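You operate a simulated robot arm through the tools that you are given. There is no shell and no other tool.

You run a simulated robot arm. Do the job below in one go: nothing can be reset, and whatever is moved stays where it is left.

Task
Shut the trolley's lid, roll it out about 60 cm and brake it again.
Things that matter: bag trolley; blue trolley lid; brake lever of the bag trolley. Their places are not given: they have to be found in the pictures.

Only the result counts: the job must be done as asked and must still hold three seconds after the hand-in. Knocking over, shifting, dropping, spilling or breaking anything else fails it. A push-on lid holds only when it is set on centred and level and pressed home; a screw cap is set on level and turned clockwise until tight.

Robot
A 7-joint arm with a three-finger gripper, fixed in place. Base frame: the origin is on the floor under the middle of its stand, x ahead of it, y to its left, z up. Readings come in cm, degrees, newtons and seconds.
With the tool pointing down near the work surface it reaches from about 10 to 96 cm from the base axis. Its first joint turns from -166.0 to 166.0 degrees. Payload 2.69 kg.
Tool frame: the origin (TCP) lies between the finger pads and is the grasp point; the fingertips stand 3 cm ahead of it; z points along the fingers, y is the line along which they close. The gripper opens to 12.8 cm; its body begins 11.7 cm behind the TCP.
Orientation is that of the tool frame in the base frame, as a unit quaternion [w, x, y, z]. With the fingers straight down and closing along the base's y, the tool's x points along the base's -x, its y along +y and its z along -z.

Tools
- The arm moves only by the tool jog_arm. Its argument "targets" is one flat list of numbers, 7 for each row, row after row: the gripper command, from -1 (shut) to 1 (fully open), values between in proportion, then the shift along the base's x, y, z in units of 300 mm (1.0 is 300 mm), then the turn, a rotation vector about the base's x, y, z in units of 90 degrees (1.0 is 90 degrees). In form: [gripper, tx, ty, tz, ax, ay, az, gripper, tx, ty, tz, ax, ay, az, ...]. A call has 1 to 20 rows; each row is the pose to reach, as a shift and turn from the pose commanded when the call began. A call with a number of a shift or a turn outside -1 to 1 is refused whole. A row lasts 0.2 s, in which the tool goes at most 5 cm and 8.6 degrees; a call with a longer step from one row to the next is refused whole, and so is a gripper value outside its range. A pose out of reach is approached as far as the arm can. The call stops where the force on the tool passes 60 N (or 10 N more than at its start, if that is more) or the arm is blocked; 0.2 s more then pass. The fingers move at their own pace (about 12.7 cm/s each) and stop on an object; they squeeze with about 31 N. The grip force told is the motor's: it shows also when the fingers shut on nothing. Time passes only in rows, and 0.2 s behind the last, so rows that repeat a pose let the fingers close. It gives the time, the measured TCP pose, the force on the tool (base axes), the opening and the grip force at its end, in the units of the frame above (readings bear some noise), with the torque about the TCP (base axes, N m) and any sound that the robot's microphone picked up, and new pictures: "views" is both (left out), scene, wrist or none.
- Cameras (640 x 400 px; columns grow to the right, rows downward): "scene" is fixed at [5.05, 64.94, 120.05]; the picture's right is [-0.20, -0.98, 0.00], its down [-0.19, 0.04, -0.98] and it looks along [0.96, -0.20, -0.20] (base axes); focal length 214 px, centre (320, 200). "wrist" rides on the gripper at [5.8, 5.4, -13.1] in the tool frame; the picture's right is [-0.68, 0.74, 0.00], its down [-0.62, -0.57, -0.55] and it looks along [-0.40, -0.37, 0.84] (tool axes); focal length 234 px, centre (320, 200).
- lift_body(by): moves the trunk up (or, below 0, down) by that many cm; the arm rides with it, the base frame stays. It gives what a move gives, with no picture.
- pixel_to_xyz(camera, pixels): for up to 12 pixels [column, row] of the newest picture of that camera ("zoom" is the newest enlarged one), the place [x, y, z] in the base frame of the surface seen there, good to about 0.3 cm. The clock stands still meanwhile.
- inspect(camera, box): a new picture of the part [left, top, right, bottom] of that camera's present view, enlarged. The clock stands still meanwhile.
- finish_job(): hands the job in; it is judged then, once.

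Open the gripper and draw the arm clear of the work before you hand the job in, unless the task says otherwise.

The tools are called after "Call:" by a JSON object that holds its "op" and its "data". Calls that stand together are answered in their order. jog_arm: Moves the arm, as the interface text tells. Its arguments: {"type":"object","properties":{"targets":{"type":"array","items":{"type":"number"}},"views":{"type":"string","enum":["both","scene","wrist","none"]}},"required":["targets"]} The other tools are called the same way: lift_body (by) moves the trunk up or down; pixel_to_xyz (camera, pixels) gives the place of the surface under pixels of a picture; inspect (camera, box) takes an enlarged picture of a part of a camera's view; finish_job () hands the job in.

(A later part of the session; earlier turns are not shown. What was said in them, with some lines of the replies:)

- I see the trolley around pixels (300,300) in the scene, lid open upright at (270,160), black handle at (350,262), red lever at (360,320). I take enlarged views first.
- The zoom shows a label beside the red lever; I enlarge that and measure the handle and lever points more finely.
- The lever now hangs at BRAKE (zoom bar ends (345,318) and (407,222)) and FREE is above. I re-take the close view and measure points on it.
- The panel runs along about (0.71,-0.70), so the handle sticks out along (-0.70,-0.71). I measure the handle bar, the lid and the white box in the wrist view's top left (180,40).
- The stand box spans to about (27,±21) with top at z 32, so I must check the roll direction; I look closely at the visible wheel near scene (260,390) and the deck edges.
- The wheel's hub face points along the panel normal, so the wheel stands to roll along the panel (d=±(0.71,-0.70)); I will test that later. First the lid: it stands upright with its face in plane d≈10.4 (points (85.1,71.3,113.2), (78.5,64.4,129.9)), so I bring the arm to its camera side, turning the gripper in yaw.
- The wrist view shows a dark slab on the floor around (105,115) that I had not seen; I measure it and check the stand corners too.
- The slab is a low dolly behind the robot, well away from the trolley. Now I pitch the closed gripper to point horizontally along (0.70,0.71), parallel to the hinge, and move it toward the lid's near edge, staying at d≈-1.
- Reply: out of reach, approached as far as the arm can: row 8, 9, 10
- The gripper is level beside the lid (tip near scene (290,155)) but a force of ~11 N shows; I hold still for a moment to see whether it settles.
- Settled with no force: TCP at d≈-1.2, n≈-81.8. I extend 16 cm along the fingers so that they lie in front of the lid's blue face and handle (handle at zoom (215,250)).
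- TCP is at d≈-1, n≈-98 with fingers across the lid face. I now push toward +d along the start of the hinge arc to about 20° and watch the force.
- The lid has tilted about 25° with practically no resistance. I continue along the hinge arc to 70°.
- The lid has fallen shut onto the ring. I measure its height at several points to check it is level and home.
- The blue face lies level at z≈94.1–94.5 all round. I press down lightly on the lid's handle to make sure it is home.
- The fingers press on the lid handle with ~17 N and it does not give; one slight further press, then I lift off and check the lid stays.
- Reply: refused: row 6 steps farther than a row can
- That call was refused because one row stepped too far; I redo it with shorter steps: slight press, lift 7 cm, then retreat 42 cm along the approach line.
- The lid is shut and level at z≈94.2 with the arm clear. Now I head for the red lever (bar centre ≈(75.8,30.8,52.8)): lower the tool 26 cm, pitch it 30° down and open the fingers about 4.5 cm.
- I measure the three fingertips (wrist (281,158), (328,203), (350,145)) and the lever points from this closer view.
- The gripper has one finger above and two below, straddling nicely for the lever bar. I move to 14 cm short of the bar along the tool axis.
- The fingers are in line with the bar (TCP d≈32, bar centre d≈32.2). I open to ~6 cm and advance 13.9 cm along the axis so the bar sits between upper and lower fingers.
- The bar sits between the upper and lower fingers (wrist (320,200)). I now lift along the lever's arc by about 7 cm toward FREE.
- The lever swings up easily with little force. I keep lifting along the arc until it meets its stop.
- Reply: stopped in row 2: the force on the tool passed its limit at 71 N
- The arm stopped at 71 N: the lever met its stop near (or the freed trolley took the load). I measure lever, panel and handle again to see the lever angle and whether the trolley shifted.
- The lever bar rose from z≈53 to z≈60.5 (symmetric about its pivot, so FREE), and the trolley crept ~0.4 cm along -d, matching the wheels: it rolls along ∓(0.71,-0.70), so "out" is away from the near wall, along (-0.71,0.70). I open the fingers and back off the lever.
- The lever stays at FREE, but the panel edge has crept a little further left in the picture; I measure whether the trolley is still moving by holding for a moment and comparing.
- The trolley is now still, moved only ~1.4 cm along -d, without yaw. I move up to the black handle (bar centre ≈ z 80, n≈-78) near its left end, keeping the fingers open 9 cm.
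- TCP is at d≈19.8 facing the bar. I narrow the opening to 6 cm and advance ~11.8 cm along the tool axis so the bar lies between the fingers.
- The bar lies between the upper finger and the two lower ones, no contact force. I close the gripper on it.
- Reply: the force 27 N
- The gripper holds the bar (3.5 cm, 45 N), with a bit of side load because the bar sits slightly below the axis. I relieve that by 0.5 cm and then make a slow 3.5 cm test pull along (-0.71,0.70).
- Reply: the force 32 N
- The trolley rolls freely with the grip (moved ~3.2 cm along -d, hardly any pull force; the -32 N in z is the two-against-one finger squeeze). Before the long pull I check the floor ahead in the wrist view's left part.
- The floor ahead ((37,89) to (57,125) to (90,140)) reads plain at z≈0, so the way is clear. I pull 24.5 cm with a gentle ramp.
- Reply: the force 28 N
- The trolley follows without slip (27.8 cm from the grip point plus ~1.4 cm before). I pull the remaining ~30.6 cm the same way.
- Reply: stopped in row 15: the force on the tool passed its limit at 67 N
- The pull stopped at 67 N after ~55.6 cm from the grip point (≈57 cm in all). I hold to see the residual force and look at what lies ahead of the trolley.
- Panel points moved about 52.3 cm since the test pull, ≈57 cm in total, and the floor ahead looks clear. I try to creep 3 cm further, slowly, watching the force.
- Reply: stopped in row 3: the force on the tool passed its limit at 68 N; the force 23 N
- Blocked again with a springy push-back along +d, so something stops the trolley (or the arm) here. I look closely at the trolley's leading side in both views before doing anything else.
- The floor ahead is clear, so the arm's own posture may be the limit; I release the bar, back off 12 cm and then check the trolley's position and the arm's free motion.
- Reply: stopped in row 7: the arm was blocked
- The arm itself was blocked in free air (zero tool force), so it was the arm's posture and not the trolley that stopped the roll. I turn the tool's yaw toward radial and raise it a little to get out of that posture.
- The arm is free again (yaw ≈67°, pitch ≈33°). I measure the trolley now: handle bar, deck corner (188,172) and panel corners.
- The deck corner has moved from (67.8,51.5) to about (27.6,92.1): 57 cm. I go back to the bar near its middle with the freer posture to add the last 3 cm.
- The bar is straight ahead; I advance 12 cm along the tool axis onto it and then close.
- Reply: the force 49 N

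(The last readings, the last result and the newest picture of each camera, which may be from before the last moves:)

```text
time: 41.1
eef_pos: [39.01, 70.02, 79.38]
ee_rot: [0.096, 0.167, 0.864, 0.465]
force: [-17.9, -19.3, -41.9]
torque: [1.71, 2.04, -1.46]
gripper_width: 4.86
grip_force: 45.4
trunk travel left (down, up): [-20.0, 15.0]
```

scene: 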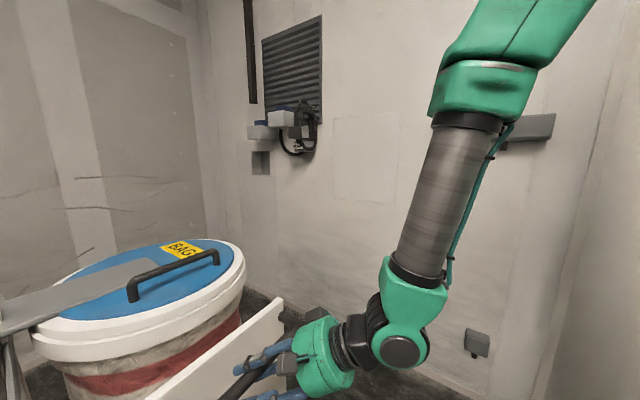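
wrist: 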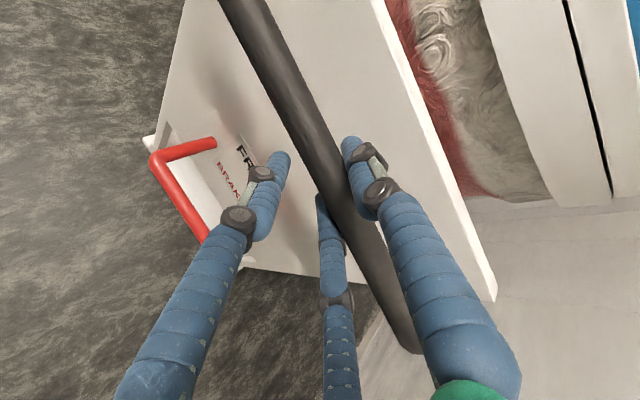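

The grip is skewed and closing it seems to have nudged the trolley a bit further (lid handle moved from scene (148,275) to (129,285)). I measure before doing more.

Call:
{"op": "pixel_to_xyz", "data": {"camera": "scene", "pixels": [[131, 280], [214, 251], [128, 296], [218, 258], [280, 300], [232, 262], [70, 340]]}}

Call:
{"op": "pixel_to_xyz", "data": {"camera": "wrist", "pixels": [[146, 142], [148, 140], [165, 155], [490, 298], [280, 80], [240, 265], [190, 215]]}}

Call:
{"op": "inspect", "data": {"camera": "wrist", "box": [120, 100, 320, 280]}}

```text
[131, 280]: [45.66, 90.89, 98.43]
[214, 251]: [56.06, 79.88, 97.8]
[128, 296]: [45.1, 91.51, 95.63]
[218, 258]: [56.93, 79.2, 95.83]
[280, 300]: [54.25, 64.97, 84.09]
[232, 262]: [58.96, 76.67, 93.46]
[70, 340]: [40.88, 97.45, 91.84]
```

```text
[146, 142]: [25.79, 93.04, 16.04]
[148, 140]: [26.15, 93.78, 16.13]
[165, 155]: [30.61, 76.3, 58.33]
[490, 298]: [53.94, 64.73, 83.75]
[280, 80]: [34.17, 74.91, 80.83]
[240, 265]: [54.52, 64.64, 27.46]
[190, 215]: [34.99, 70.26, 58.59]
```

```text
2.22 times, centred on (220, 190) of wrist
```

zoom: 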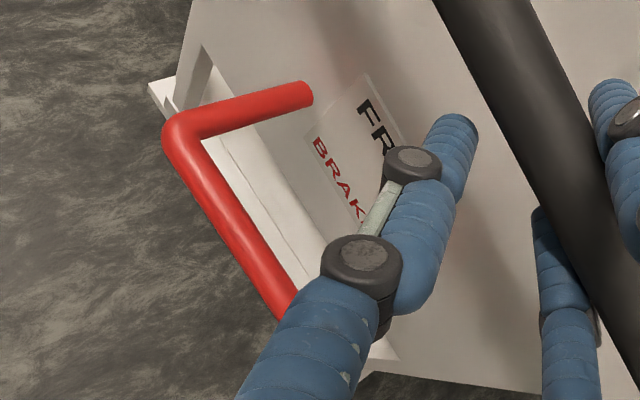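

The trolley now stands about 59–59.5 cm from its start, which is right. I open the fingers and back off along the tool axis.

Call:
{"op": "jog_arm", "data": {"targets": [-0.2, 0, 0, 0, 0, 0, 0, 0.0, 0, 0, 0, 0, 0, 0, 0.0, 0, 0, 0, 0, 0, 0, 0.0, -0.0433, -0.1033, 0.0722, 0, 0, 0, 0.0, -0.0867, -0.2067, 0.1444, 0, 0, 0, 0.0, -0.13, -0.31, 0.2167, 0, 0, 0, 0.0, -0.13, -0.31, 0.2167, 0, 0, 0], "views": "both"}}

Call:
{"op": "pixel_to_xyz", "data": {"camera": "scene", "pixels": [[131, 280], [214, 251], [128, 296], [280, 300]]}}

Call:
{"op": "inspect", "data": {"camera": "wrist", "box": [140, 80, 340, 270]}}

```text
time: 42.1
eef_pos: [37.96, 67.84, 81.23]
ee_rot: [0.097, 0.167, 0.864, 0.465]
force: [-0.6, -3.0, -2.6]
torque: [0.47, -0.22, -0.02]
gripper_width: 6.67
grip_force: 1.5
trunk travel left (down, up): [-20.0, 15.0]
stopped in row 5: the force on the tool passed its limit at 192 N (the readings are from after the stop); the commanded pose is now the measured one
```

scene: 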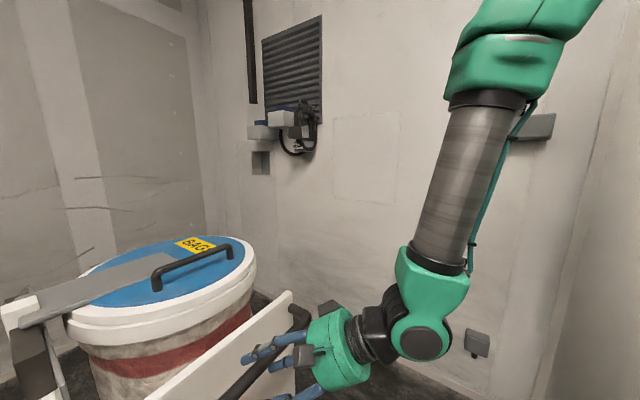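
wrist: 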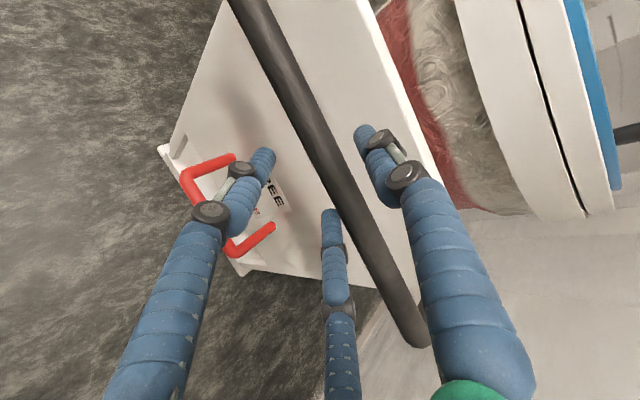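

```text
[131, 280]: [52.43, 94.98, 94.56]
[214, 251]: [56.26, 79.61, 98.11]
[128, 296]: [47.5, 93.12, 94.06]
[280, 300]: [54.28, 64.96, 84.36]
```

```text
2.11 times, centred on (240, 175) of wrist
```

zoom: 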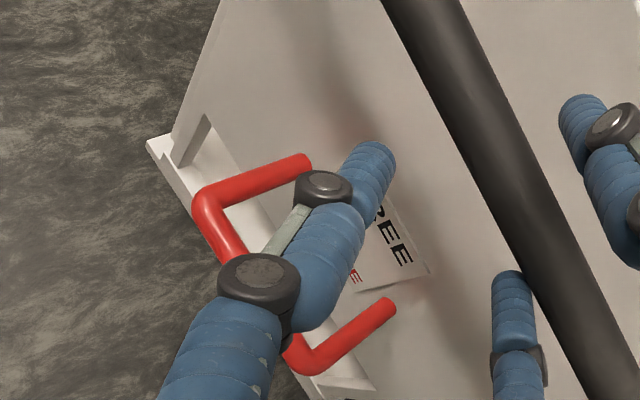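

A finger caught the bar while backing off (192 N peak) and the trolley moved back some; the readings are calm now. I measure the trolley's position and check that nothing else changed.

Call:
{"op": "inspect", "data": {"camera": "scene", "box": [0, 200, 320, 400]}}

Call:
{"op": "pixel_to_xyz", "data": {"camera": "wrist", "pixels": [[158, 148], [160, 147], [300, 90], [380, 270], [355, 130], [330, 215], [262, 155], [182, 178]]}}

Call:
{"op": "pixel_to_xyz", "data": {"camera": "scene", "pixels": [[156, 288], [155, 275], [228, 249], [286, 297], [240, 265], [190, 245], [100, 310], [230, 305]]}}

```text
2.00 times, centred on (160, 300) of scene
```

zoom: 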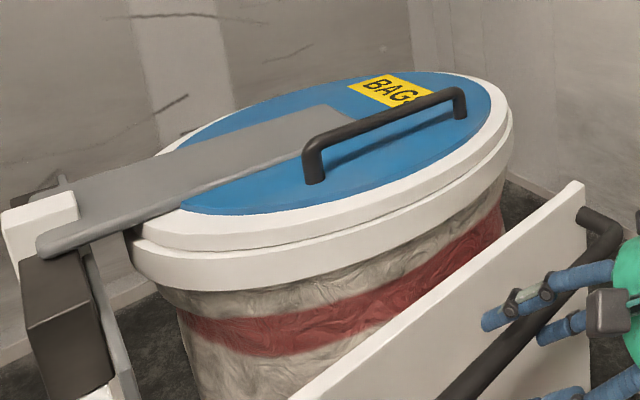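

```text
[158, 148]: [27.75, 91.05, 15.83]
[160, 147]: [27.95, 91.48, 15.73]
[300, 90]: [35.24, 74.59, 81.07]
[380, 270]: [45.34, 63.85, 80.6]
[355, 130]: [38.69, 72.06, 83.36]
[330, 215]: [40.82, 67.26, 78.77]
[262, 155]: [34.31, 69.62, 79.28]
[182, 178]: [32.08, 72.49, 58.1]
```

```text
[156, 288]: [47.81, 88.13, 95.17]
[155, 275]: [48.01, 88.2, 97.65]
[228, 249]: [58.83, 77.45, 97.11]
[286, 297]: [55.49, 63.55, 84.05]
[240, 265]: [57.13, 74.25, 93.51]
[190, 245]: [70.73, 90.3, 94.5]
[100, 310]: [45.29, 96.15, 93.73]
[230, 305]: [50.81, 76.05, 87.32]
```

The trolley is back at ≈56.5 cm, upright with the lid shut. I open the fingers wide (10 cm) and retreat in small steps this time.

Call:
{"op": "jog_arm", "data": {"targets": [0.6, 0, 0, 0, 0, 0, 0, 0.6, 0, 0, 0, 0, 0, 0, 0.6, -0.0162, -0.0387, 0.027, 0, 0, 0, 0.6, -0.0325, -0.0774, 0.054, 0, 0, 0, 0.6, -0.0487, -0.1161, 0.081, 0, 0, 0, 0.6, -0.065, -0.1548, 0.108, 0, 0, 0, 0.6, -0.0812, -0.1935, 0.135, 0, 0, 0, 0.6, -0.0975, -0.2322, 0.162, 0, 0, 0], "views": "both"}}

```text
time: 43.9
eef_pos: [34.95, 60.91, 86.28]
ee_rot: [0.097, 0.167, 0.863, 0.467]
force: [0.3, 0.3, 0.2]
torque: [-0.03, 0.0, -0.01]
gripper_width: 10.26
grip_force: 0.0
trunk travel left (down, up): [-20.0, 15.0]
```

scene: 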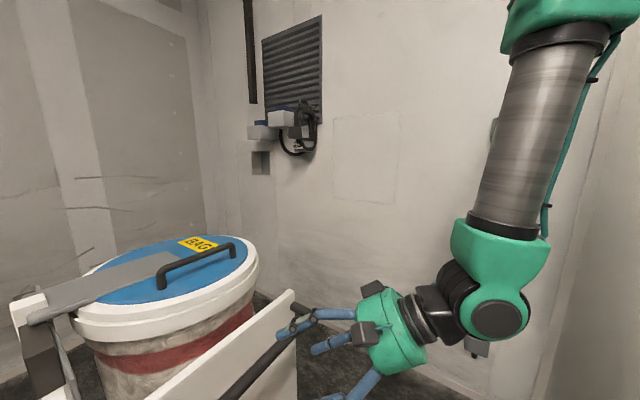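
wrist: 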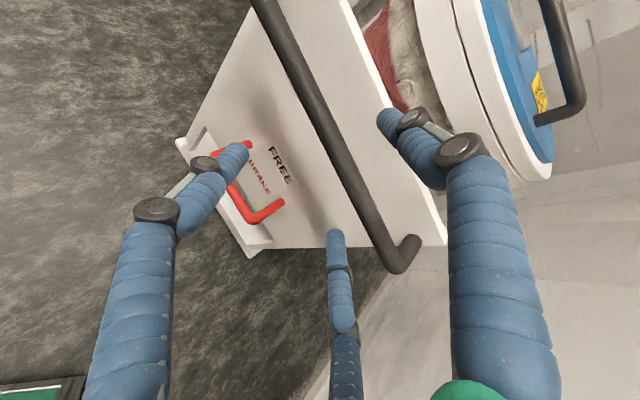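

Clear of the bar, with no force. I measure the trolley again (deck corner near wrist (178,140), lid handle near scene (160,282)).

Call:
{"op": "inspect", "data": {"camera": "wrist", "box": [160, 110, 300, 270]}}

Call:
{"op": "pixel_to_xyz", "data": {"camera": "zoom", "pixels": [[183, 83], [190, 80], [370, 370], [360, 360], [300, 270], [380, 240], [320, 230], [270, 195]]}}

Call:
{"op": "pixel_to_xyz", "data": {"camera": "wrist", "pixels": [[415, 240], [400, 268], [440, 240], [350, 10], [275, 40], [380, 250], [335, 150], [250, 252]]}}

Call:
{"op": "pixel_to_xyz", "data": {"camera": "scene", "pixels": [[161, 280], [233, 245], [162, 272], [290, 293], [195, 243]]}}

```text
2.50 times, centred on (230, 190) of wrist
```

zoom: 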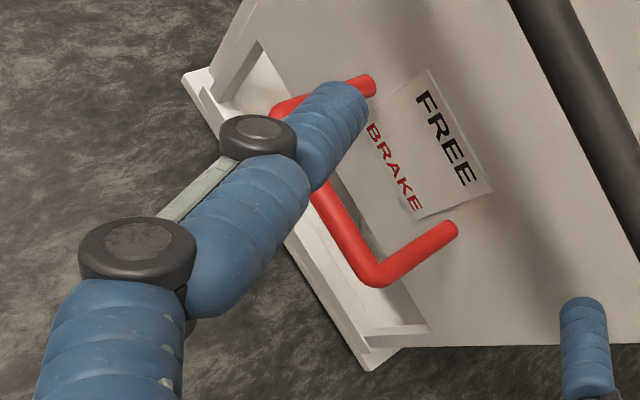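

```text
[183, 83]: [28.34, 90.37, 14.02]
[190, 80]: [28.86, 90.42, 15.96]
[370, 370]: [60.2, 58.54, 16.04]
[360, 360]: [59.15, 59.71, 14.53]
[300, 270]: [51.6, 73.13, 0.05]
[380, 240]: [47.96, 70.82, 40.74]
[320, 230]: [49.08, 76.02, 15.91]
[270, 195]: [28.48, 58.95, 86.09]
```

```text
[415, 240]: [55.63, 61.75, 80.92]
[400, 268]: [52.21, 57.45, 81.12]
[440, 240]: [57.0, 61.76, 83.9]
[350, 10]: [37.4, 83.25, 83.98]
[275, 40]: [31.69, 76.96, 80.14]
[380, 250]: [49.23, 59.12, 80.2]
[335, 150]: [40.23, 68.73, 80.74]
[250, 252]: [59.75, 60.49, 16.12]
```

```text
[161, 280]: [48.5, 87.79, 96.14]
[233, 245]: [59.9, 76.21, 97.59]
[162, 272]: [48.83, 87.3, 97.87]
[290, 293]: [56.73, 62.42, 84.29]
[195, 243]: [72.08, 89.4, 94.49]
```

By deck and panel points the trolley now stands ≈55 cm out, so about 5 cm more is wanted. I will push the handle's right leg (wrist (415,240), D≈-4) from its outer side with shut fingers; first I move to a spot in front and to the right of it.

Call:
{"op": "jog_arm", "data": {"targets": [-1, 0.0847, -0.0988, 0.0095, 0, 0, 0, -1, 0.1693, -0.1977, 0.019, 0, 0, 0, -1, 0.254, -0.2965, 0.0285, 0, 0, 0, -1, 0.3387, -0.3953, 0.038, 0, 0, 0, -1, 0.4233, -0.4942, 0.0475, 0, 0, 0, -1, 0.508, -0.593, 0.057, 0, 0, 0, -1, 0.508, -0.593, 0.057, 0, 0, 0], "views": "both"}}

```text
time: 45.5
eef_pos: [50.42, 42.99, 87.98]
ee_rot: [0.097, 0.166, 0.863, 0.467]
force: [0.3, 0.2, 0.6]
torque: [0.0, 0.06, 0.06]
gripper_width: 0.2
grip_force: 30.7
trunk travel left (down, up): [-20.0, 15.0]
```

scene: 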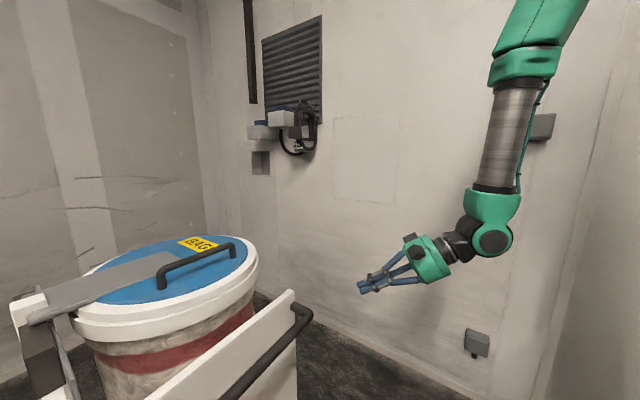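
wrist: 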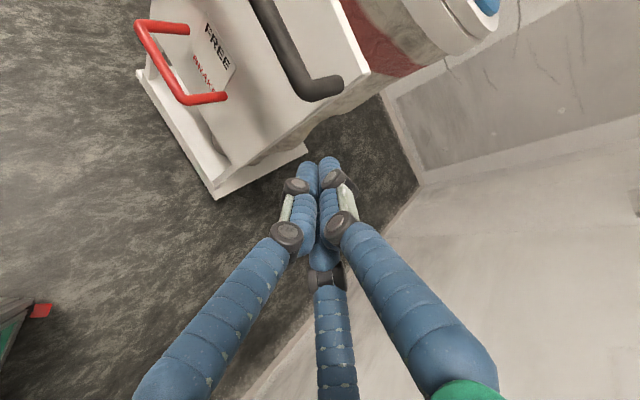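

Good clear view of the handle's right end at wrist (320,90). I measure the leg and corner before advancing.

Call:
{"op": "pixel_to_xyz", "data": {"camera": "wrist", "pixels": [[335, 88], [315, 92], [340, 85], [300, 85], [365, 72], [350, 20], [285, 45], [213, 197], [140, 72], [310, 165], [330, 165], [305, 148]]}}

Call:
{"op": "pixel_to_xyz", "data": {"camera": "scene", "pixels": [[161, 280], [233, 245], [162, 272], [290, 293], [305, 315], [363, 287], [308, 308]]}}

```text
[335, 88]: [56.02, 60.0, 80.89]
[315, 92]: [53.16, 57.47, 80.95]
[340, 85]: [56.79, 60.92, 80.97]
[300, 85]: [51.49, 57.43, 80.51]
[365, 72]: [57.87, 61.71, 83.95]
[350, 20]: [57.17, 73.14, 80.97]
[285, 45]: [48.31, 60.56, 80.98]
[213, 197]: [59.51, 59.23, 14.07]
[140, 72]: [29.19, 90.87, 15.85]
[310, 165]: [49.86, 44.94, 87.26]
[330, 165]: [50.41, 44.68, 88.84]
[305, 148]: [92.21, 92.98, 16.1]
```

```text
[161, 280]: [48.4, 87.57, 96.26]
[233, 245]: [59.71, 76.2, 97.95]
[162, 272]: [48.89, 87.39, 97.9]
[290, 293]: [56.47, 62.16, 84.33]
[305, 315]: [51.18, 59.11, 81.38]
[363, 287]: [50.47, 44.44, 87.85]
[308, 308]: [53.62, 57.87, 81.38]
```

The leg's outer side is at D≈-2.5. I advance to just right of it (A≈78.5, D≈4, z≈80.5), then will push toward -D.

Call:
{"op": "jog_arm", "data": {"targets": [-1, 0.0658, 0.0808, -0.0625, 0, 0, 0, -1, 0.1317, 0.1617, -0.125, 0, 0, 0, -1, 0.1975, 0.2425, -0.1875, 0, 0, 0, -1, 0.2633, 0.3233, -0.25, 0, 0, 0, -1, 0.2633, 0.3233, -0.25, 0, 0, 0], "views": "both"}}

Call:
{"op": "inspect", "data": {"camera": "wrist", "box": [200, 0, 420, 220]}}

```text
time: 46.7
eef_pos: [58.33, 52.7, 80.79]
ee_rot: [0.097, 0.168, 0.863, 0.466]
force: [0.1, -0.5, -0.7]
torque: [0.02, 0.02, 0.01]
gripper_width: 0.24
grip_force: 31.1
trunk travel left (down, up): [-20.0, 15.0]
```

scene: 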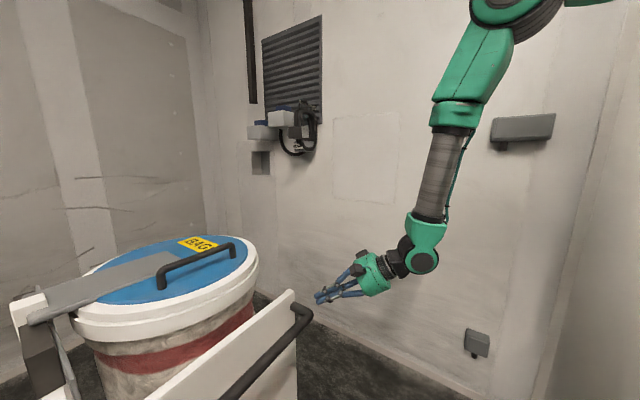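
wrist: 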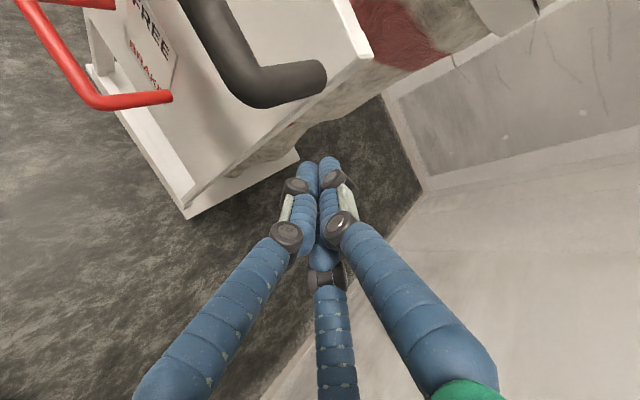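

```text
1.82 times, centred on (310, 110) of wrist
```

zoom: 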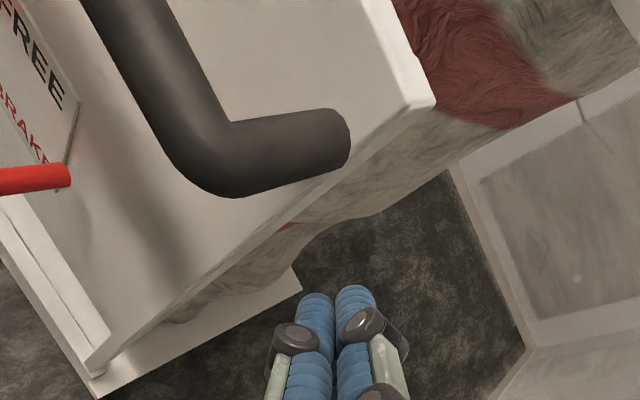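

The shut fingers are beside the leg with no contact yet. I push slowly toward -D by 6.2 cm and then measure.

Call:
{"op": "jog_arm", "data": {"targets": [-1, -0.0236, 0.0236, 0, 0, 0, 0, -1, -0.0471, 0.0471, 0, 0, 0, 0, -1, -0.0707, 0.0707, 0, 0, 0, 0, -1, -0.0872, 0.0872, 0, 0, 0, 0, -1, -0.1037, 0.1037, 0, 0, 0, 0, -1, -0.1202, 0.1202, 0, 0, 0, 0, -1, -0.1367, 0.1367, 0, 0, 0, 0, -1, -0.1461, 0.1461, 0, 0, 0, 0], "views": "both"}}

Call:
{"op": "inspect", "data": {"camera": "wrist", "box": [200, 0, 420, 220]}}

```text
time: 48.5
eef_pos: [53.72, 57.25, 80.55]
ee_rot: [0.097, 0.166, 0.863, 0.467]
force: [-0.4, 0.8, 0.8]
torque: [0.04, -0.01, -0.02]
gripper_width: 0.2
grip_force: 31.4
trunk travel left (down, up): [-20.0, 15.0]
```

scene: 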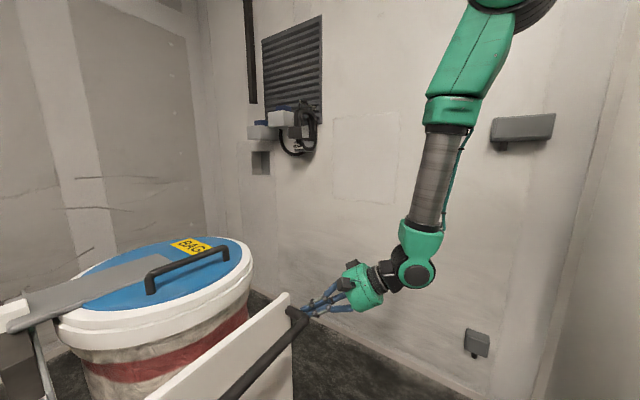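
wrist: 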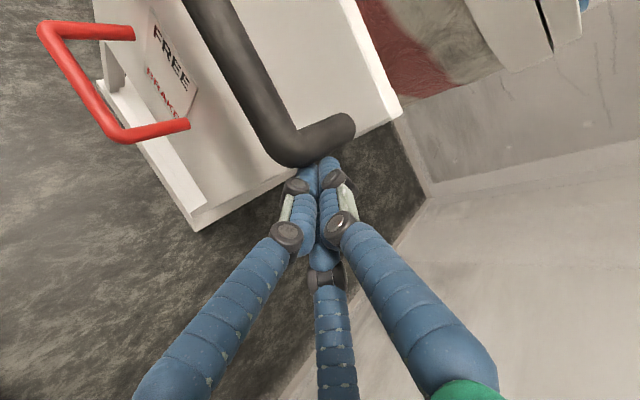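

```text
1.82 times, centred on (310, 110) of wrist
```

zoom: 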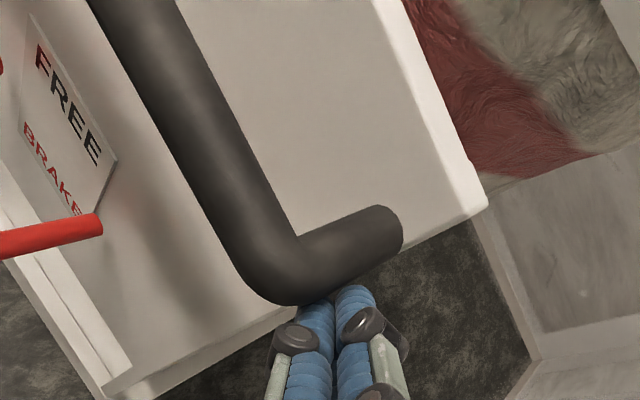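

The push works: the lid handle's near end went back to scene (147,277). I measure, then push the remaining few centimetres.

Call:
{"op": "pixel_to_xyz", "data": {"camera": "scene", "pixels": [[148, 275], [150, 292], [228, 250], [285, 295], [240, 260]]}}

Call:
{"op": "pixel_to_xyz", "data": {"camera": "wrist", "pixels": [[340, 125], [300, 155], [400, 110], [195, 228], [350, 30]]}}

Call:
{"op": "jog_arm", "data": {"targets": [-1, -0.0141, 0.0141, 0, 0, 0, 0, -1, -0.0306, 0.0306, 0, 0, 0, 0, -1, -0.0471, 0.0471, 0, 0, 0, 0, -1, -0.0636, 0.0636, 0, 0, 0, 0, -1, -0.0777, 0.0777, 0, 0, 0, 0, -1, -0.0837, 0.0837, 0, 0, 0, 0], "views": "both"}}

```text
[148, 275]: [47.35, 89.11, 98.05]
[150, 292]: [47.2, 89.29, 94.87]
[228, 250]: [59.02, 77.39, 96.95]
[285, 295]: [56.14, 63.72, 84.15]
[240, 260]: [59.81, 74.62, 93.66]
```

```text
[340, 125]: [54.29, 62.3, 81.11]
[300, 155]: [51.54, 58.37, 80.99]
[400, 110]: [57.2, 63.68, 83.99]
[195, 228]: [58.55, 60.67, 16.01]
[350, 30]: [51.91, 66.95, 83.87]
```

```text
time: 49.9
eef_pos: [51.29, 59.88, 80.58]
ee_rot: [0.097, 0.167, 0.863, 0.467]
force: [-0.3, -0.5, 0.2]
torque: [-0.02, 0.03, 0.0]
gripper_width: 0.2
grip_force: 30.7
trunk travel left (down, up): [-20.0, 15.0]
```

scene: 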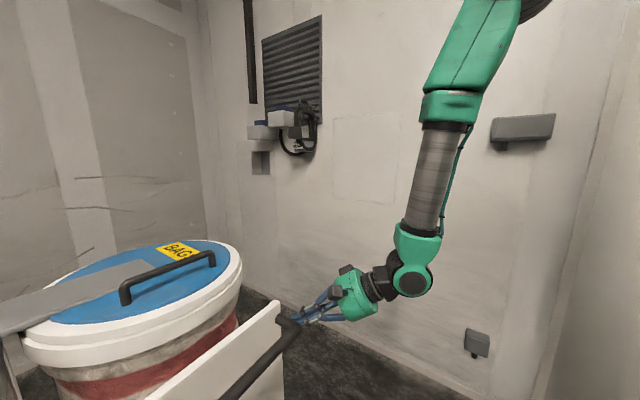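
wrist: 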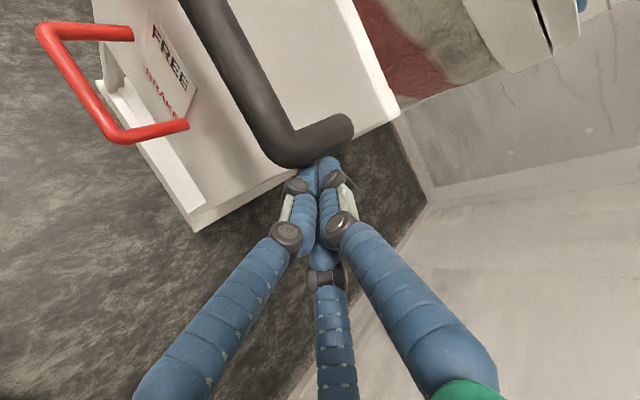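

By the tool path the trolley is now ≈60 cm out. I measure the lid handle and the lever bar (wrist (45,28)–(118,135)) for the braking move.

Call:
{"op": "pixel_to_xyz", "data": {"camera": "wrist", "pixels": [[45, 30], [80, 85], [60, 55], [112, 132], [130, 33], [185, 125], [90, 30], [150, 130], [195, 228], [340, 125], [400, 110]]}}

Call:
{"op": "pixel_to_xyz", "data": {"camera": "scene", "pixels": [[122, 290], [123, 300], [210, 253], [278, 303], [232, 265]]}}

Call:
{"op": "inspect", "data": {"camera": "wrist", "box": [20, 0, 240, 180]}}

```text
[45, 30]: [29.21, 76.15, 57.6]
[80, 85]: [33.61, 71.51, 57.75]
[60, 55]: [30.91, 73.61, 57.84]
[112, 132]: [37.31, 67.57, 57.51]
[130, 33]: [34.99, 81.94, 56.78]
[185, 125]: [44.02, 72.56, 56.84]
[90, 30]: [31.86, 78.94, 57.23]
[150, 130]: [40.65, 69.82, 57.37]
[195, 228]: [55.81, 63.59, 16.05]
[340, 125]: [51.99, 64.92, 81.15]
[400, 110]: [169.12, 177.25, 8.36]
```

```text
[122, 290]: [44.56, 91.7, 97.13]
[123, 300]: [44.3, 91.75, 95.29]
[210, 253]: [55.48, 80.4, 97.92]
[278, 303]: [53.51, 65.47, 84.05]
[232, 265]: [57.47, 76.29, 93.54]
```

```text
2.22 times, centred on (130, 90) of wrist
```

zoom: 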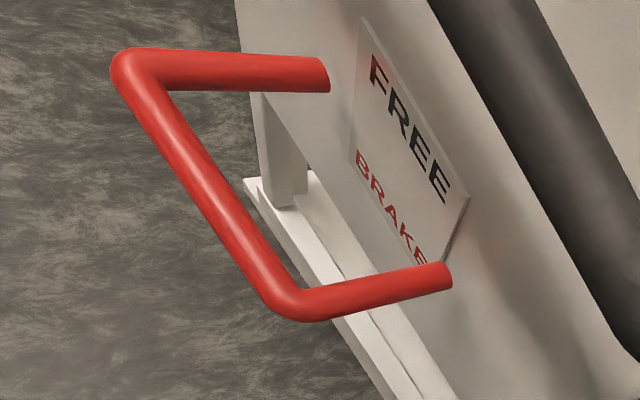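

The lever bar is now nearly level (top z≈57.7, A≈74.3, D from -33 to -21.5) — FREE side of its travel, to be pressed down to BRAKE (z≈53). I leave the handle leg sideways, back out and swing round in front of the lever.

Call:
{"op": "jog_arm", "data": {"targets": [-1, 0.0723, -0.0727, 0, 0, 0, 0, -1, -0.0267, -0.1716, 0.038, 0, 0, 0, -1, -0.1257, -0.2704, 0.076, 0, 0, 0, -1, -0.2247, -0.3693, 0.114, 0, 0, 0, -1, -0.332, -0.2857, 0.0584, 0, 0, 0, -1, -0.4393, -0.2021, 0.0029, 0, 0, 0, -1, -0.5465, -0.1185, -0.0527, 0, 0, 0, -1, -0.6538, -0.0349, -0.1082, 0, 0, 0, -1, -0.761, 0.0487, -0.1638, 0, 0, 0, -1, -0.8683, 0.1323, -0.2193, 0, 0, 0, -1, -0.8683, 0.1323, -0.2193, 0, 0, 0], "views": "both"}}

```text
time: 52.3
eef_pos: [25.08, 63.82, 73.81]
ee_rot: [0.097, 0.167, 0.863, 0.466]
force: [0.0, 1.2, -0.6]
torque: [0.01, -0.03, -0.04]
gripper_width: 0.23
grip_force: 31.4
trunk travel left (down, up): [-20.0, 15.0]
```

scene: 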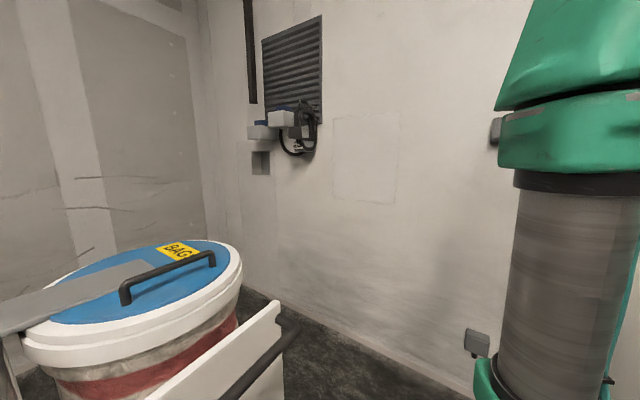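
wrist: 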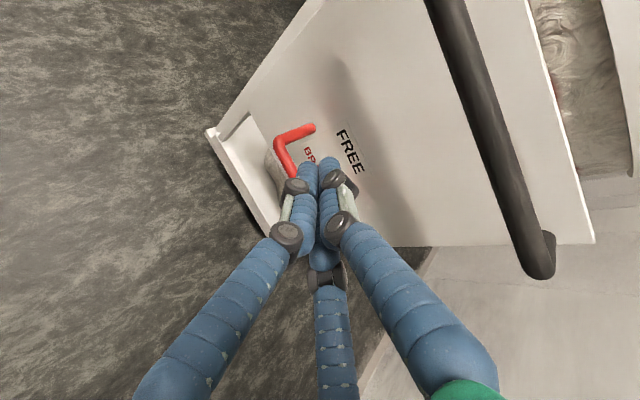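

In front of the lever now, trolley unmoved. I measure the deck's left front corner (210,130) and the lever once more.

Call:
{"op": "inspect", "data": {"camera": "wrist", "box": [190, 90, 390, 220]}}

Call:
{"op": "pixel_to_xyz", "data": {"camera": "zoom", "pixels": [[57, 120], [65, 118], [285, 155], [300, 200], [380, 110], [310, 135], [325, 225]]}}

Call:
{"op": "pixel_to_xyz", "data": {"camera": "wrist", "pixels": [[555, 240], [540, 270], [590, 240], [320, 5], [470, 100]]}}

```text
3.08 times, centred on (290, 155) of wrist
```

zoom: 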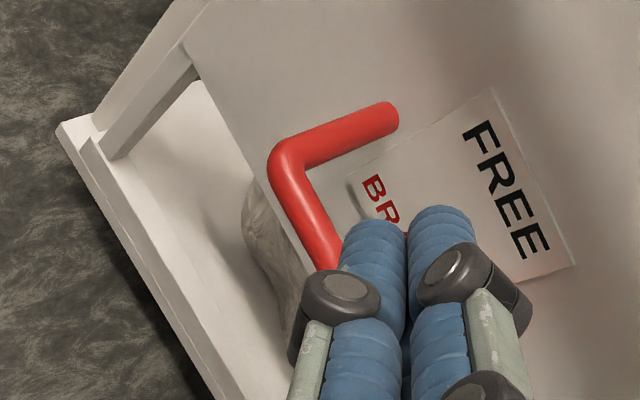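

```text
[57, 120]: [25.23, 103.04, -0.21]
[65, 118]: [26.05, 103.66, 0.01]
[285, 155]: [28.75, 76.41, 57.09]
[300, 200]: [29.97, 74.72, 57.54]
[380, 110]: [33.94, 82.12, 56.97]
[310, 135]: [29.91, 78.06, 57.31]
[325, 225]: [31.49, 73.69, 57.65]
```

```text
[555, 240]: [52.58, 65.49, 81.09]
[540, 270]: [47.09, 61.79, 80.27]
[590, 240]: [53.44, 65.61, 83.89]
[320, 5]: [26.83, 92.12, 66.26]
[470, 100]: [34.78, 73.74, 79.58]
```

The features put the trolley 59–60 cm from its start. I advance to just above the lever bar (TCP A≈73.3, z≈64), fingers shut.

Call:
{"op": "jog_arm", "data": {"targets": [-1, 0.0613, 0.0613, -0.0817, 0, 0, 0, -1, 0.1225, 0.1225, -0.1635, 0, 0, 0, -1, 0.1838, 0.1838, -0.2452, 0, 0, 0, -1, 0.245, 0.245, -0.327, 0, 0, 0, -1, 0.245, 0.245, -0.327, 0, 0, 0], "views": "both"}}

Call:
{"op": "inspect", "data": {"camera": "wrist", "box": [190, 60, 430, 220]}}

```text
time: 53.5
eef_pos: [32.77, 71.27, 64.06]
ee_rot: [0.097, 0.167, 0.863, 0.466]
force: [0.3, 0.9, -0.9]
torque: [0.0, -0.03, 0.02]
gripper_width: 0.22
grip_force: 31.1
trunk travel left (down, up): [-20.0, 15.0]
```

scene: 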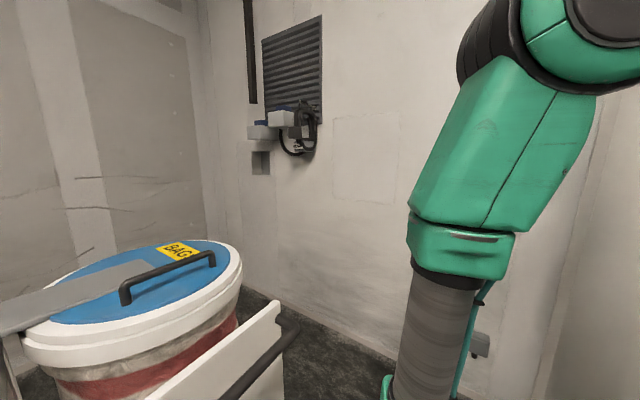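
wrist: 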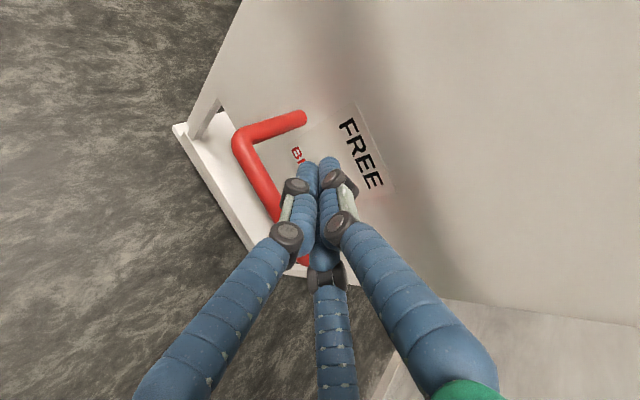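

```text
2.50 times, centred on (310, 140) of wrist
```

zoom: 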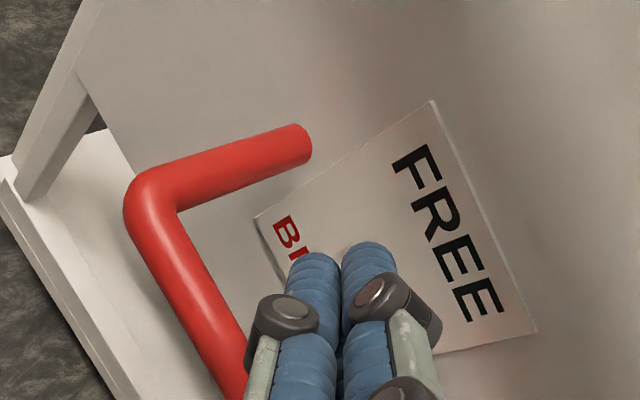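

The fingers lie over the bar. I press straight down in 1 cm steps and watch force and lever.

Call:
{"op": "jog_arm", "data": {"targets": [-1, 0, 0, -0.0667, 0, 0, 0, -1, 0, 0, -0.1, 0, 0, 0, -1, 0.002, 0.002, -0.1333, 0, 0, 0, -1, 0.004, 0.004, -0.1667, 0, 0, 0, -1, 0.006, 0.006, -0.2, 0, 0, 0, -1, 0.01, 0.01, -0.2333, 0, 0, 0], "views": "both"}}

Call:
{"op": "inspect", "data": {"camera": "wrist", "box": [190, 60, 430, 220]}}

```text
time: 54.9
eef_pos: [32.91, 71.49, 57.09]
ee_rot: [0.097, 0.166, 0.863, 0.467]
force: [0.7, 0.3, 1.9]
torque: [0.13, -0.03, -0.04]
gripper_width: 0.21
grip_force: 31.2
trunk travel left (down, up): [-20.0, 15.0]
```

scene: 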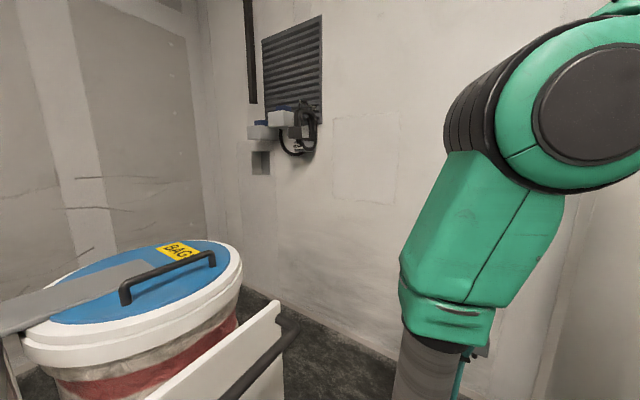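
wrist: 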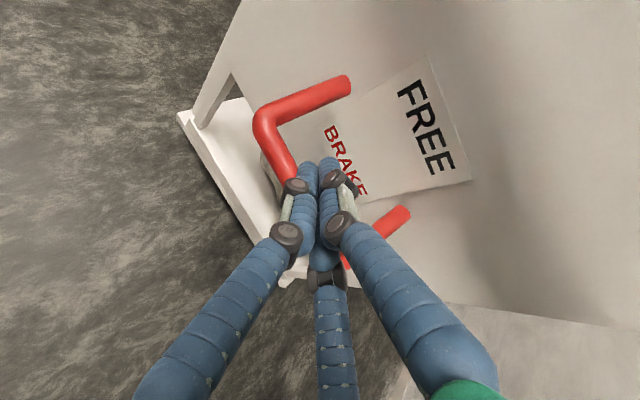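

```text
2.50 times, centred on (310, 140) of wrist
```

zoom: 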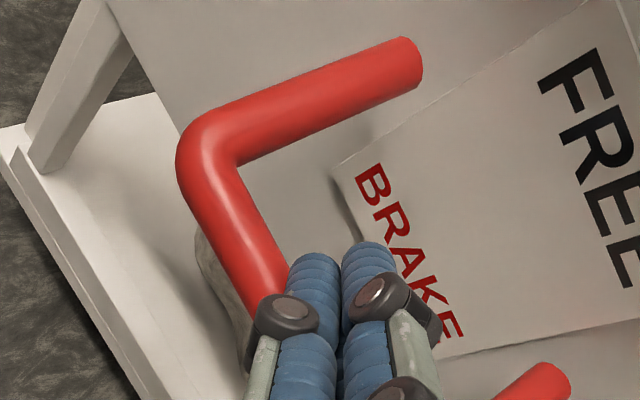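

Only ~2 N so far; I measure the bar and press on further down until the lever meets its BRAKE stop.

Call:
{"op": "pixel_to_xyz", "data": {"camera": "wrist", "pixels": [[260, 125], [280, 165], [345, 85], [405, 215], [300, 105], [275, 150]]}}

Call:
{"op": "jog_arm", "data": {"targets": [-1, 0.003, 0.003, -0.025, 0, 0, 0, -1, 0.006, 0.006, -0.05, 0, 0, 0, -1, 0.009, 0.009, -0.075, 0, 0, 0, -1, 0.012, 0.012, -0.1, 0, 0, 0, -1, 0.015, 0.015, -0.1167, 0, 0, 0], "views": "both"}}

Call:
{"op": "inspect", "data": {"camera": "wrist", "box": [190, 60, 430, 220]}}

```text
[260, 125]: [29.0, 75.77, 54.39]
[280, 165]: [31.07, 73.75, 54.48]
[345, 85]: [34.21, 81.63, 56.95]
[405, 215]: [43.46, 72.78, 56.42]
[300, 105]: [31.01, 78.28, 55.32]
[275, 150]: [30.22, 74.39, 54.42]
```

```text
time: 56.0
eef_pos: [33.95, 72.79, 54.9]
ee_rot: [0.099, 0.167, 0.857, 0.477]
force: [7.0, 11.1, 0.1]
torque: [0.7, -0.35, -0.23]
gripper_width: 0.2
grip_force: 30.8
trunk travel left (down, up): [-20.0, 15.0]
stopped in row 5: the force on the tool passed its limit at 64 N (the readings are from after the stop); the commanded pose is now the measured one
```

scene: 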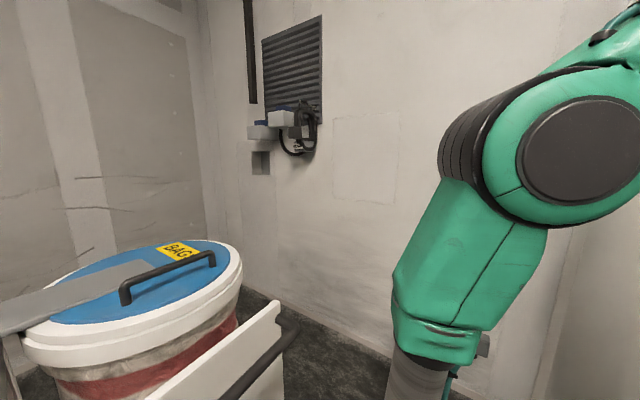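
wrist: 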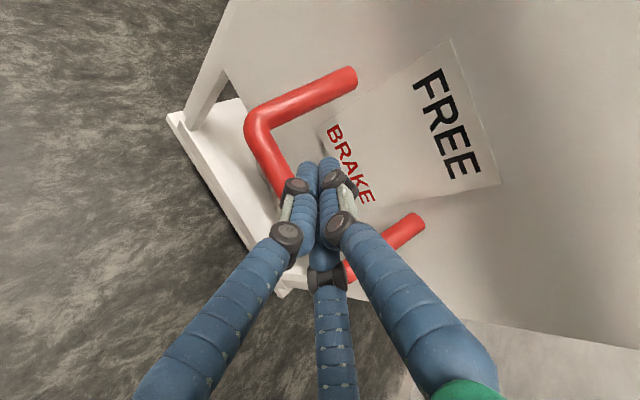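

```text
2.50 times, centred on (310, 140) of wrist
```

zoom: 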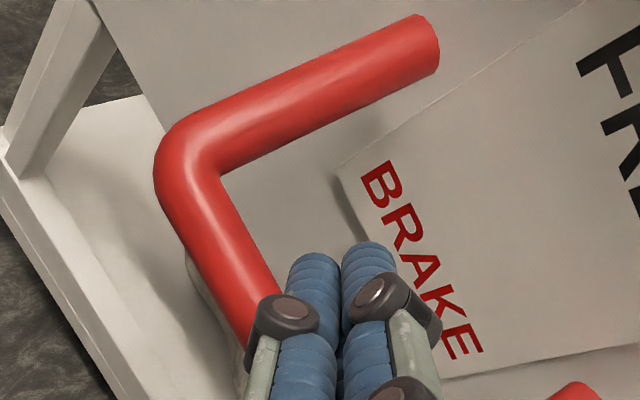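

The lever met resistance at 64 N. I measure whether its bar is back at the original BRAKE height (≈53.5) and the trolley's place.

Call:
{"op": "pixel_to_xyz", "data": {"camera": "wrist", "pixels": [[250, 120], [265, 155], [350, 75], [420, 220], [290, 100], [272, 170], [172, 120]]}}

Call:
{"op": "pixel_to_xyz", "data": {"camera": "scene", "pixels": [[122, 290], [123, 300], [210, 253], [278, 303], [232, 265]]}}

```text
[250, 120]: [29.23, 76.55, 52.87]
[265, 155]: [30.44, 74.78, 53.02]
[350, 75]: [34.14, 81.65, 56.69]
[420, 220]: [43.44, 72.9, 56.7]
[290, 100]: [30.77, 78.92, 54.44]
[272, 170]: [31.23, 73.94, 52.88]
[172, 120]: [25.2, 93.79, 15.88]
```

```text
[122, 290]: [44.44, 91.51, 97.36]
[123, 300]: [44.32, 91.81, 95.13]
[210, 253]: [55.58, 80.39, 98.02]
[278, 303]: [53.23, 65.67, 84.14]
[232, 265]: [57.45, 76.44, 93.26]
```

The bar is at z≈52.9, slightly below the original BRAKE reading (53.1–53.5), and the trolley did not move (deck corner (25.2,93.8) vs (67.8,51.5): ≈60 cm). I lift straight up off the lever and back away.

Call:
{"op": "jog_arm", "data": {"targets": [-1, 0, 0, 0.0333, 0, 0, 0, -1, 0, 0, 0.1, 0, 0, 0, -1, 0, 0, 0.2, 0, 0, 0, -1, 0, 0, 0.2667, 0, 0, 0, -1, -0.0943, -0.0943, 0.2667, 0, 0, 0, -1, -0.1886, -0.1886, 0.2667, 0, 0, 0, -1, -0.2828, -0.2828, 0.2667, 0, 0, 0, -1, -0.2828, -0.2828, 0.2667, 0, 0, 0], "views": "both"}}

Call:
{"op": "inspect", "data": {"camera": "wrist", "box": [150, 60, 450, 240]}}

```text
time: 57.8
eef_pos: [25.24, 64.25, 62.9]
ee_rot: [0.1, 0.167, 0.859, 0.474]
force: [-0.8, -0.1, 1.1]
torque: [0.02, 0.01, -0.03]
gripper_width: 0.21
grip_force: 31.2
trunk travel left (down, up): [-20.0, 15.0]
```

scene: 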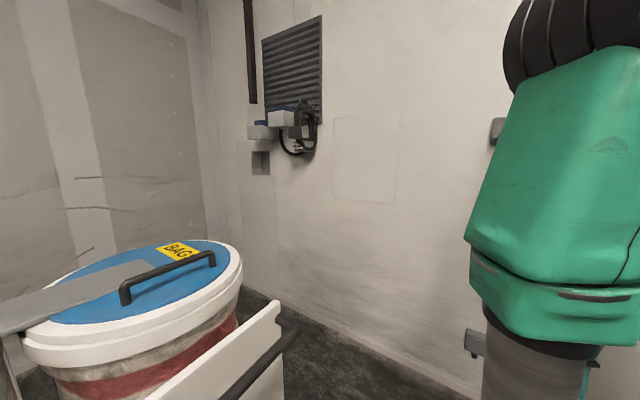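
wrist: 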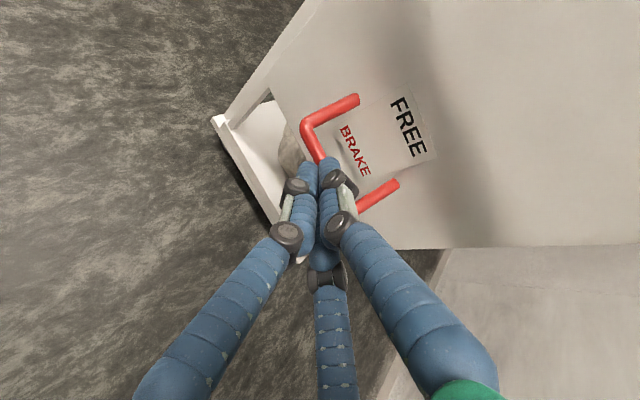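

```text
2.13 times, centred on (300, 150) of wrist
```

zoom: 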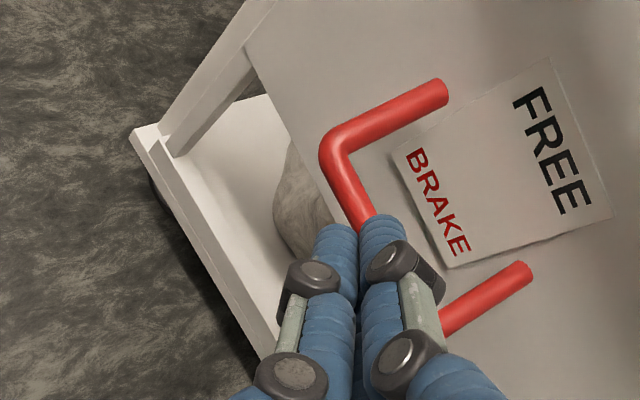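

The lever stays down; I confirm its height and the trolley corner once more from here.

Call:
{"op": "pixel_to_xyz", "data": {"camera": "zoom", "pixels": [[335, 150], [350, 185], [440, 92], [522, 272], [360, 205], [133, 128], [140, 132]]}}

Call:
{"op": "jog_arm", "data": {"targets": [-1, 0, 0, 0.1, 0, 0, 0, -1, 0, -0.05, 0.2333, 0, 0, 0, -1, 0, -0.1, 0.3667, 0, 0, 0, -1, 0, -0.15, 0.5, 0, 0, 0, 0, 0, -0.2, 0.6333, 0, 0, 0, 0, 0, -0.25, 0.7667, 0, 0, 0, 0.5, 0, -0.3, 0.9, 0, 0, 0, 0.5, 0, -0.3, 0.9, 0, 0, 0], "views": "both"}}

```text
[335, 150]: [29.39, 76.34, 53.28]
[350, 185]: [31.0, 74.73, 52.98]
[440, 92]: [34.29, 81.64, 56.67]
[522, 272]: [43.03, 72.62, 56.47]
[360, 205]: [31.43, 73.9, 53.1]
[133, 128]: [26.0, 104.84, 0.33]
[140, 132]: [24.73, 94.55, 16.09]
```

```text
time: 59.6
eef_pos: [25.35, 55.11, 89.78]
ee_rot: [0.1, 0.167, 0.859, 0.474]
force: [-0.7, -0.9, -0.2]
torque: [0.01, 0.02, 0.02]
gripper_width: 9.61
grip_force: 0.0
trunk travel left (down, up): [-20.0, 15.0]
```

scene: 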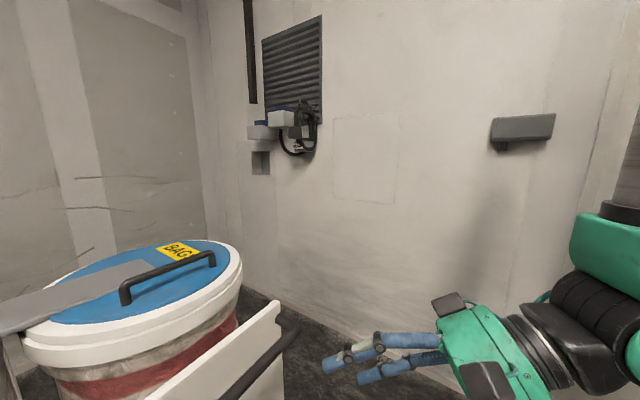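
wrist: 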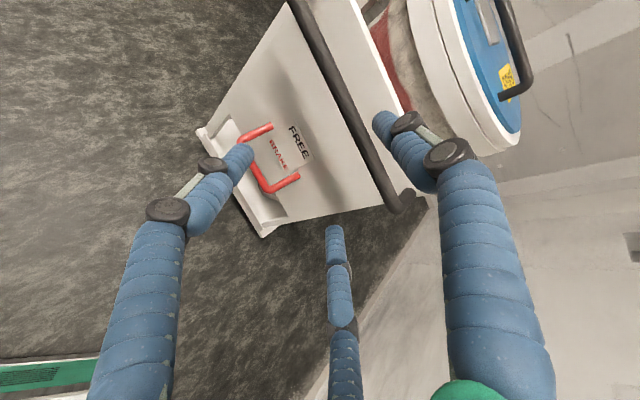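

The lever bar holds at z≈53.1 (BRAKE) with the arm well away. I check the lid's level in the scene view and look over the trolley once more.

Call:
{"op": "inspect", "data": {"camera": "scene", "box": [0, 220, 320, 400]}}

Call:
{"op": "pixel_to_xyz", "data": {"camera": "scene", "pixels": [[60, 310], [90, 270], [215, 245], [225, 265], [180, 285], [110, 310], [235, 290], [100, 350]]}}

Call:
{"op": "inspect", "data": {"camera": "wrist", "box": [190, 90, 330, 250]}}

```text
2.00 times, centred on (160, 310) of scene
```

zoom: 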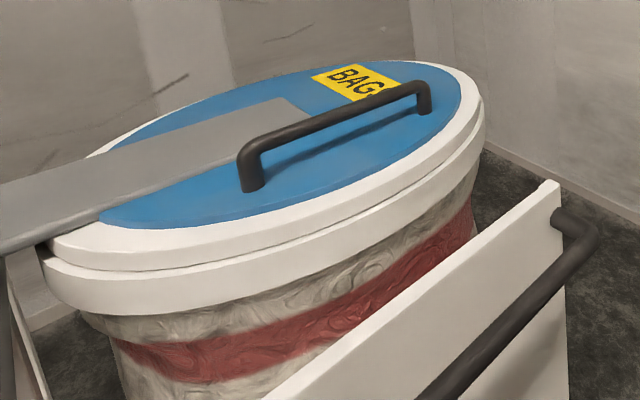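

```text
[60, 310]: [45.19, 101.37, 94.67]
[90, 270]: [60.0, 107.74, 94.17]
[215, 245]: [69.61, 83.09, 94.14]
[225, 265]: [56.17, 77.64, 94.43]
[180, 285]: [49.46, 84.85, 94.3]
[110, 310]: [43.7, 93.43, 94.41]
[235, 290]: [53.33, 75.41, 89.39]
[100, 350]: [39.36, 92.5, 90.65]
```

```text
2.50 times, centred on (260, 170) of wrist
```

zoom: 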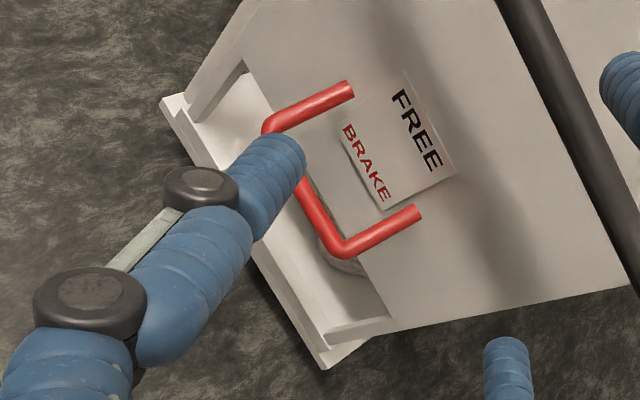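

Lid level at z≈94.2–94.5, lever at BRAKE, trolley still. I draw the open gripper further away before handing in.

Call:
{"op": "jog_arm", "data": {"targets": [0.5, 0.02, -0.1, 0.1, 0, 0, 0, 0.5, 0.04, -0.2, 0.2, 0, 0, 0, 0.5, 0.06, -0.3, 0.3, 0, 0, 0, 0.5, 0.08, -0.4, 0.4, 0, 0, 0, 0.5, 0.1, -0.5, 0.5, 0, 0, 0, 0.5, 0.1, -0.5, 0.5, 0, 0, 0, 0.5, 0.1, -0.5, 0.5, 0, 0, 0], "views": "both"}}

Call:
{"op": "pixel_to_xyz", "data": {"camera": "scene", "pixels": [[122, 290], [210, 253], [278, 303]]}}

```text
time: 61.2
eef_pos: [28.49, 39.88, 105.25]
ee_rot: [0.1, 0.167, 0.858, 0.475]
force: [-0.5, -0.2, 1.5]
torque: [0.02, -0.02, 0.02]
gripper_width: 9.62
grip_force: 0.1
trunk travel left (down, up): [-20.0, 15.0]
```

scene: 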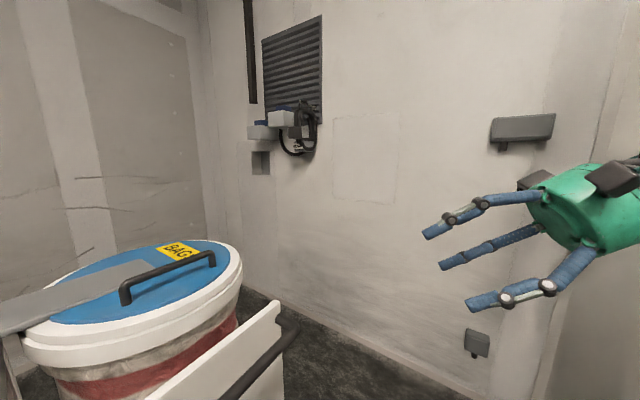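
wrist: 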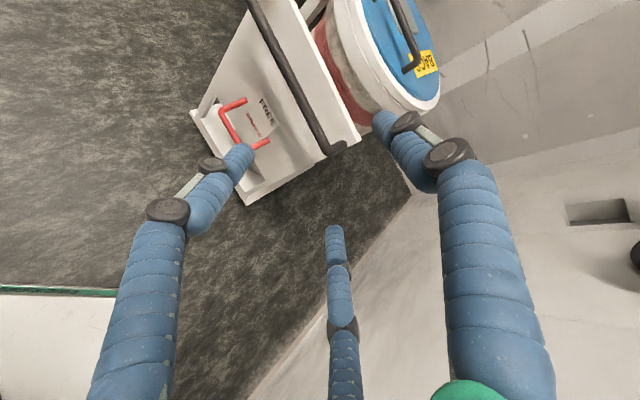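

```text
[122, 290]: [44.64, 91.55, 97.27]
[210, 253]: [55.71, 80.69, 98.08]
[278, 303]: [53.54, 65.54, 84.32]
```

The lid is shut and level, the trolley stands still about 60 cm out with its lever at BRAKE, and the open gripper is clear. I hand the job in.

Call:
{"op": "finish_job", "data": {}}

```text
The job is handed in.
```

The job is handed in: the lid is shut, the trolley is rolled out about 60 cm, and the brake lever is back at BRAKE. I don't have the verdict.

- **Lid:** it fell shut, I pressed it lightly on its handle, and it measures level at about 94.3 cm all round.
- **Roll:** the measurements put the trolley between about 58 and 61 cm out. It moved along the direction its wheels face, away from the near wall.
- **Brake:** the lever bar is at the height it had before I released it (about 53 cm). I did not push the trolley afterwards to prove that the brake holds.

**Rough moment:** while I was backing off the handle, a finger caught the bar and the force on the tool peaked at 192 N. The trolley slid back a few centimetres but did not tip. I pushed it out again before braking. Nothing in the pictures looked damaged or knocked over.

The gripper is open and clear of the trolley.
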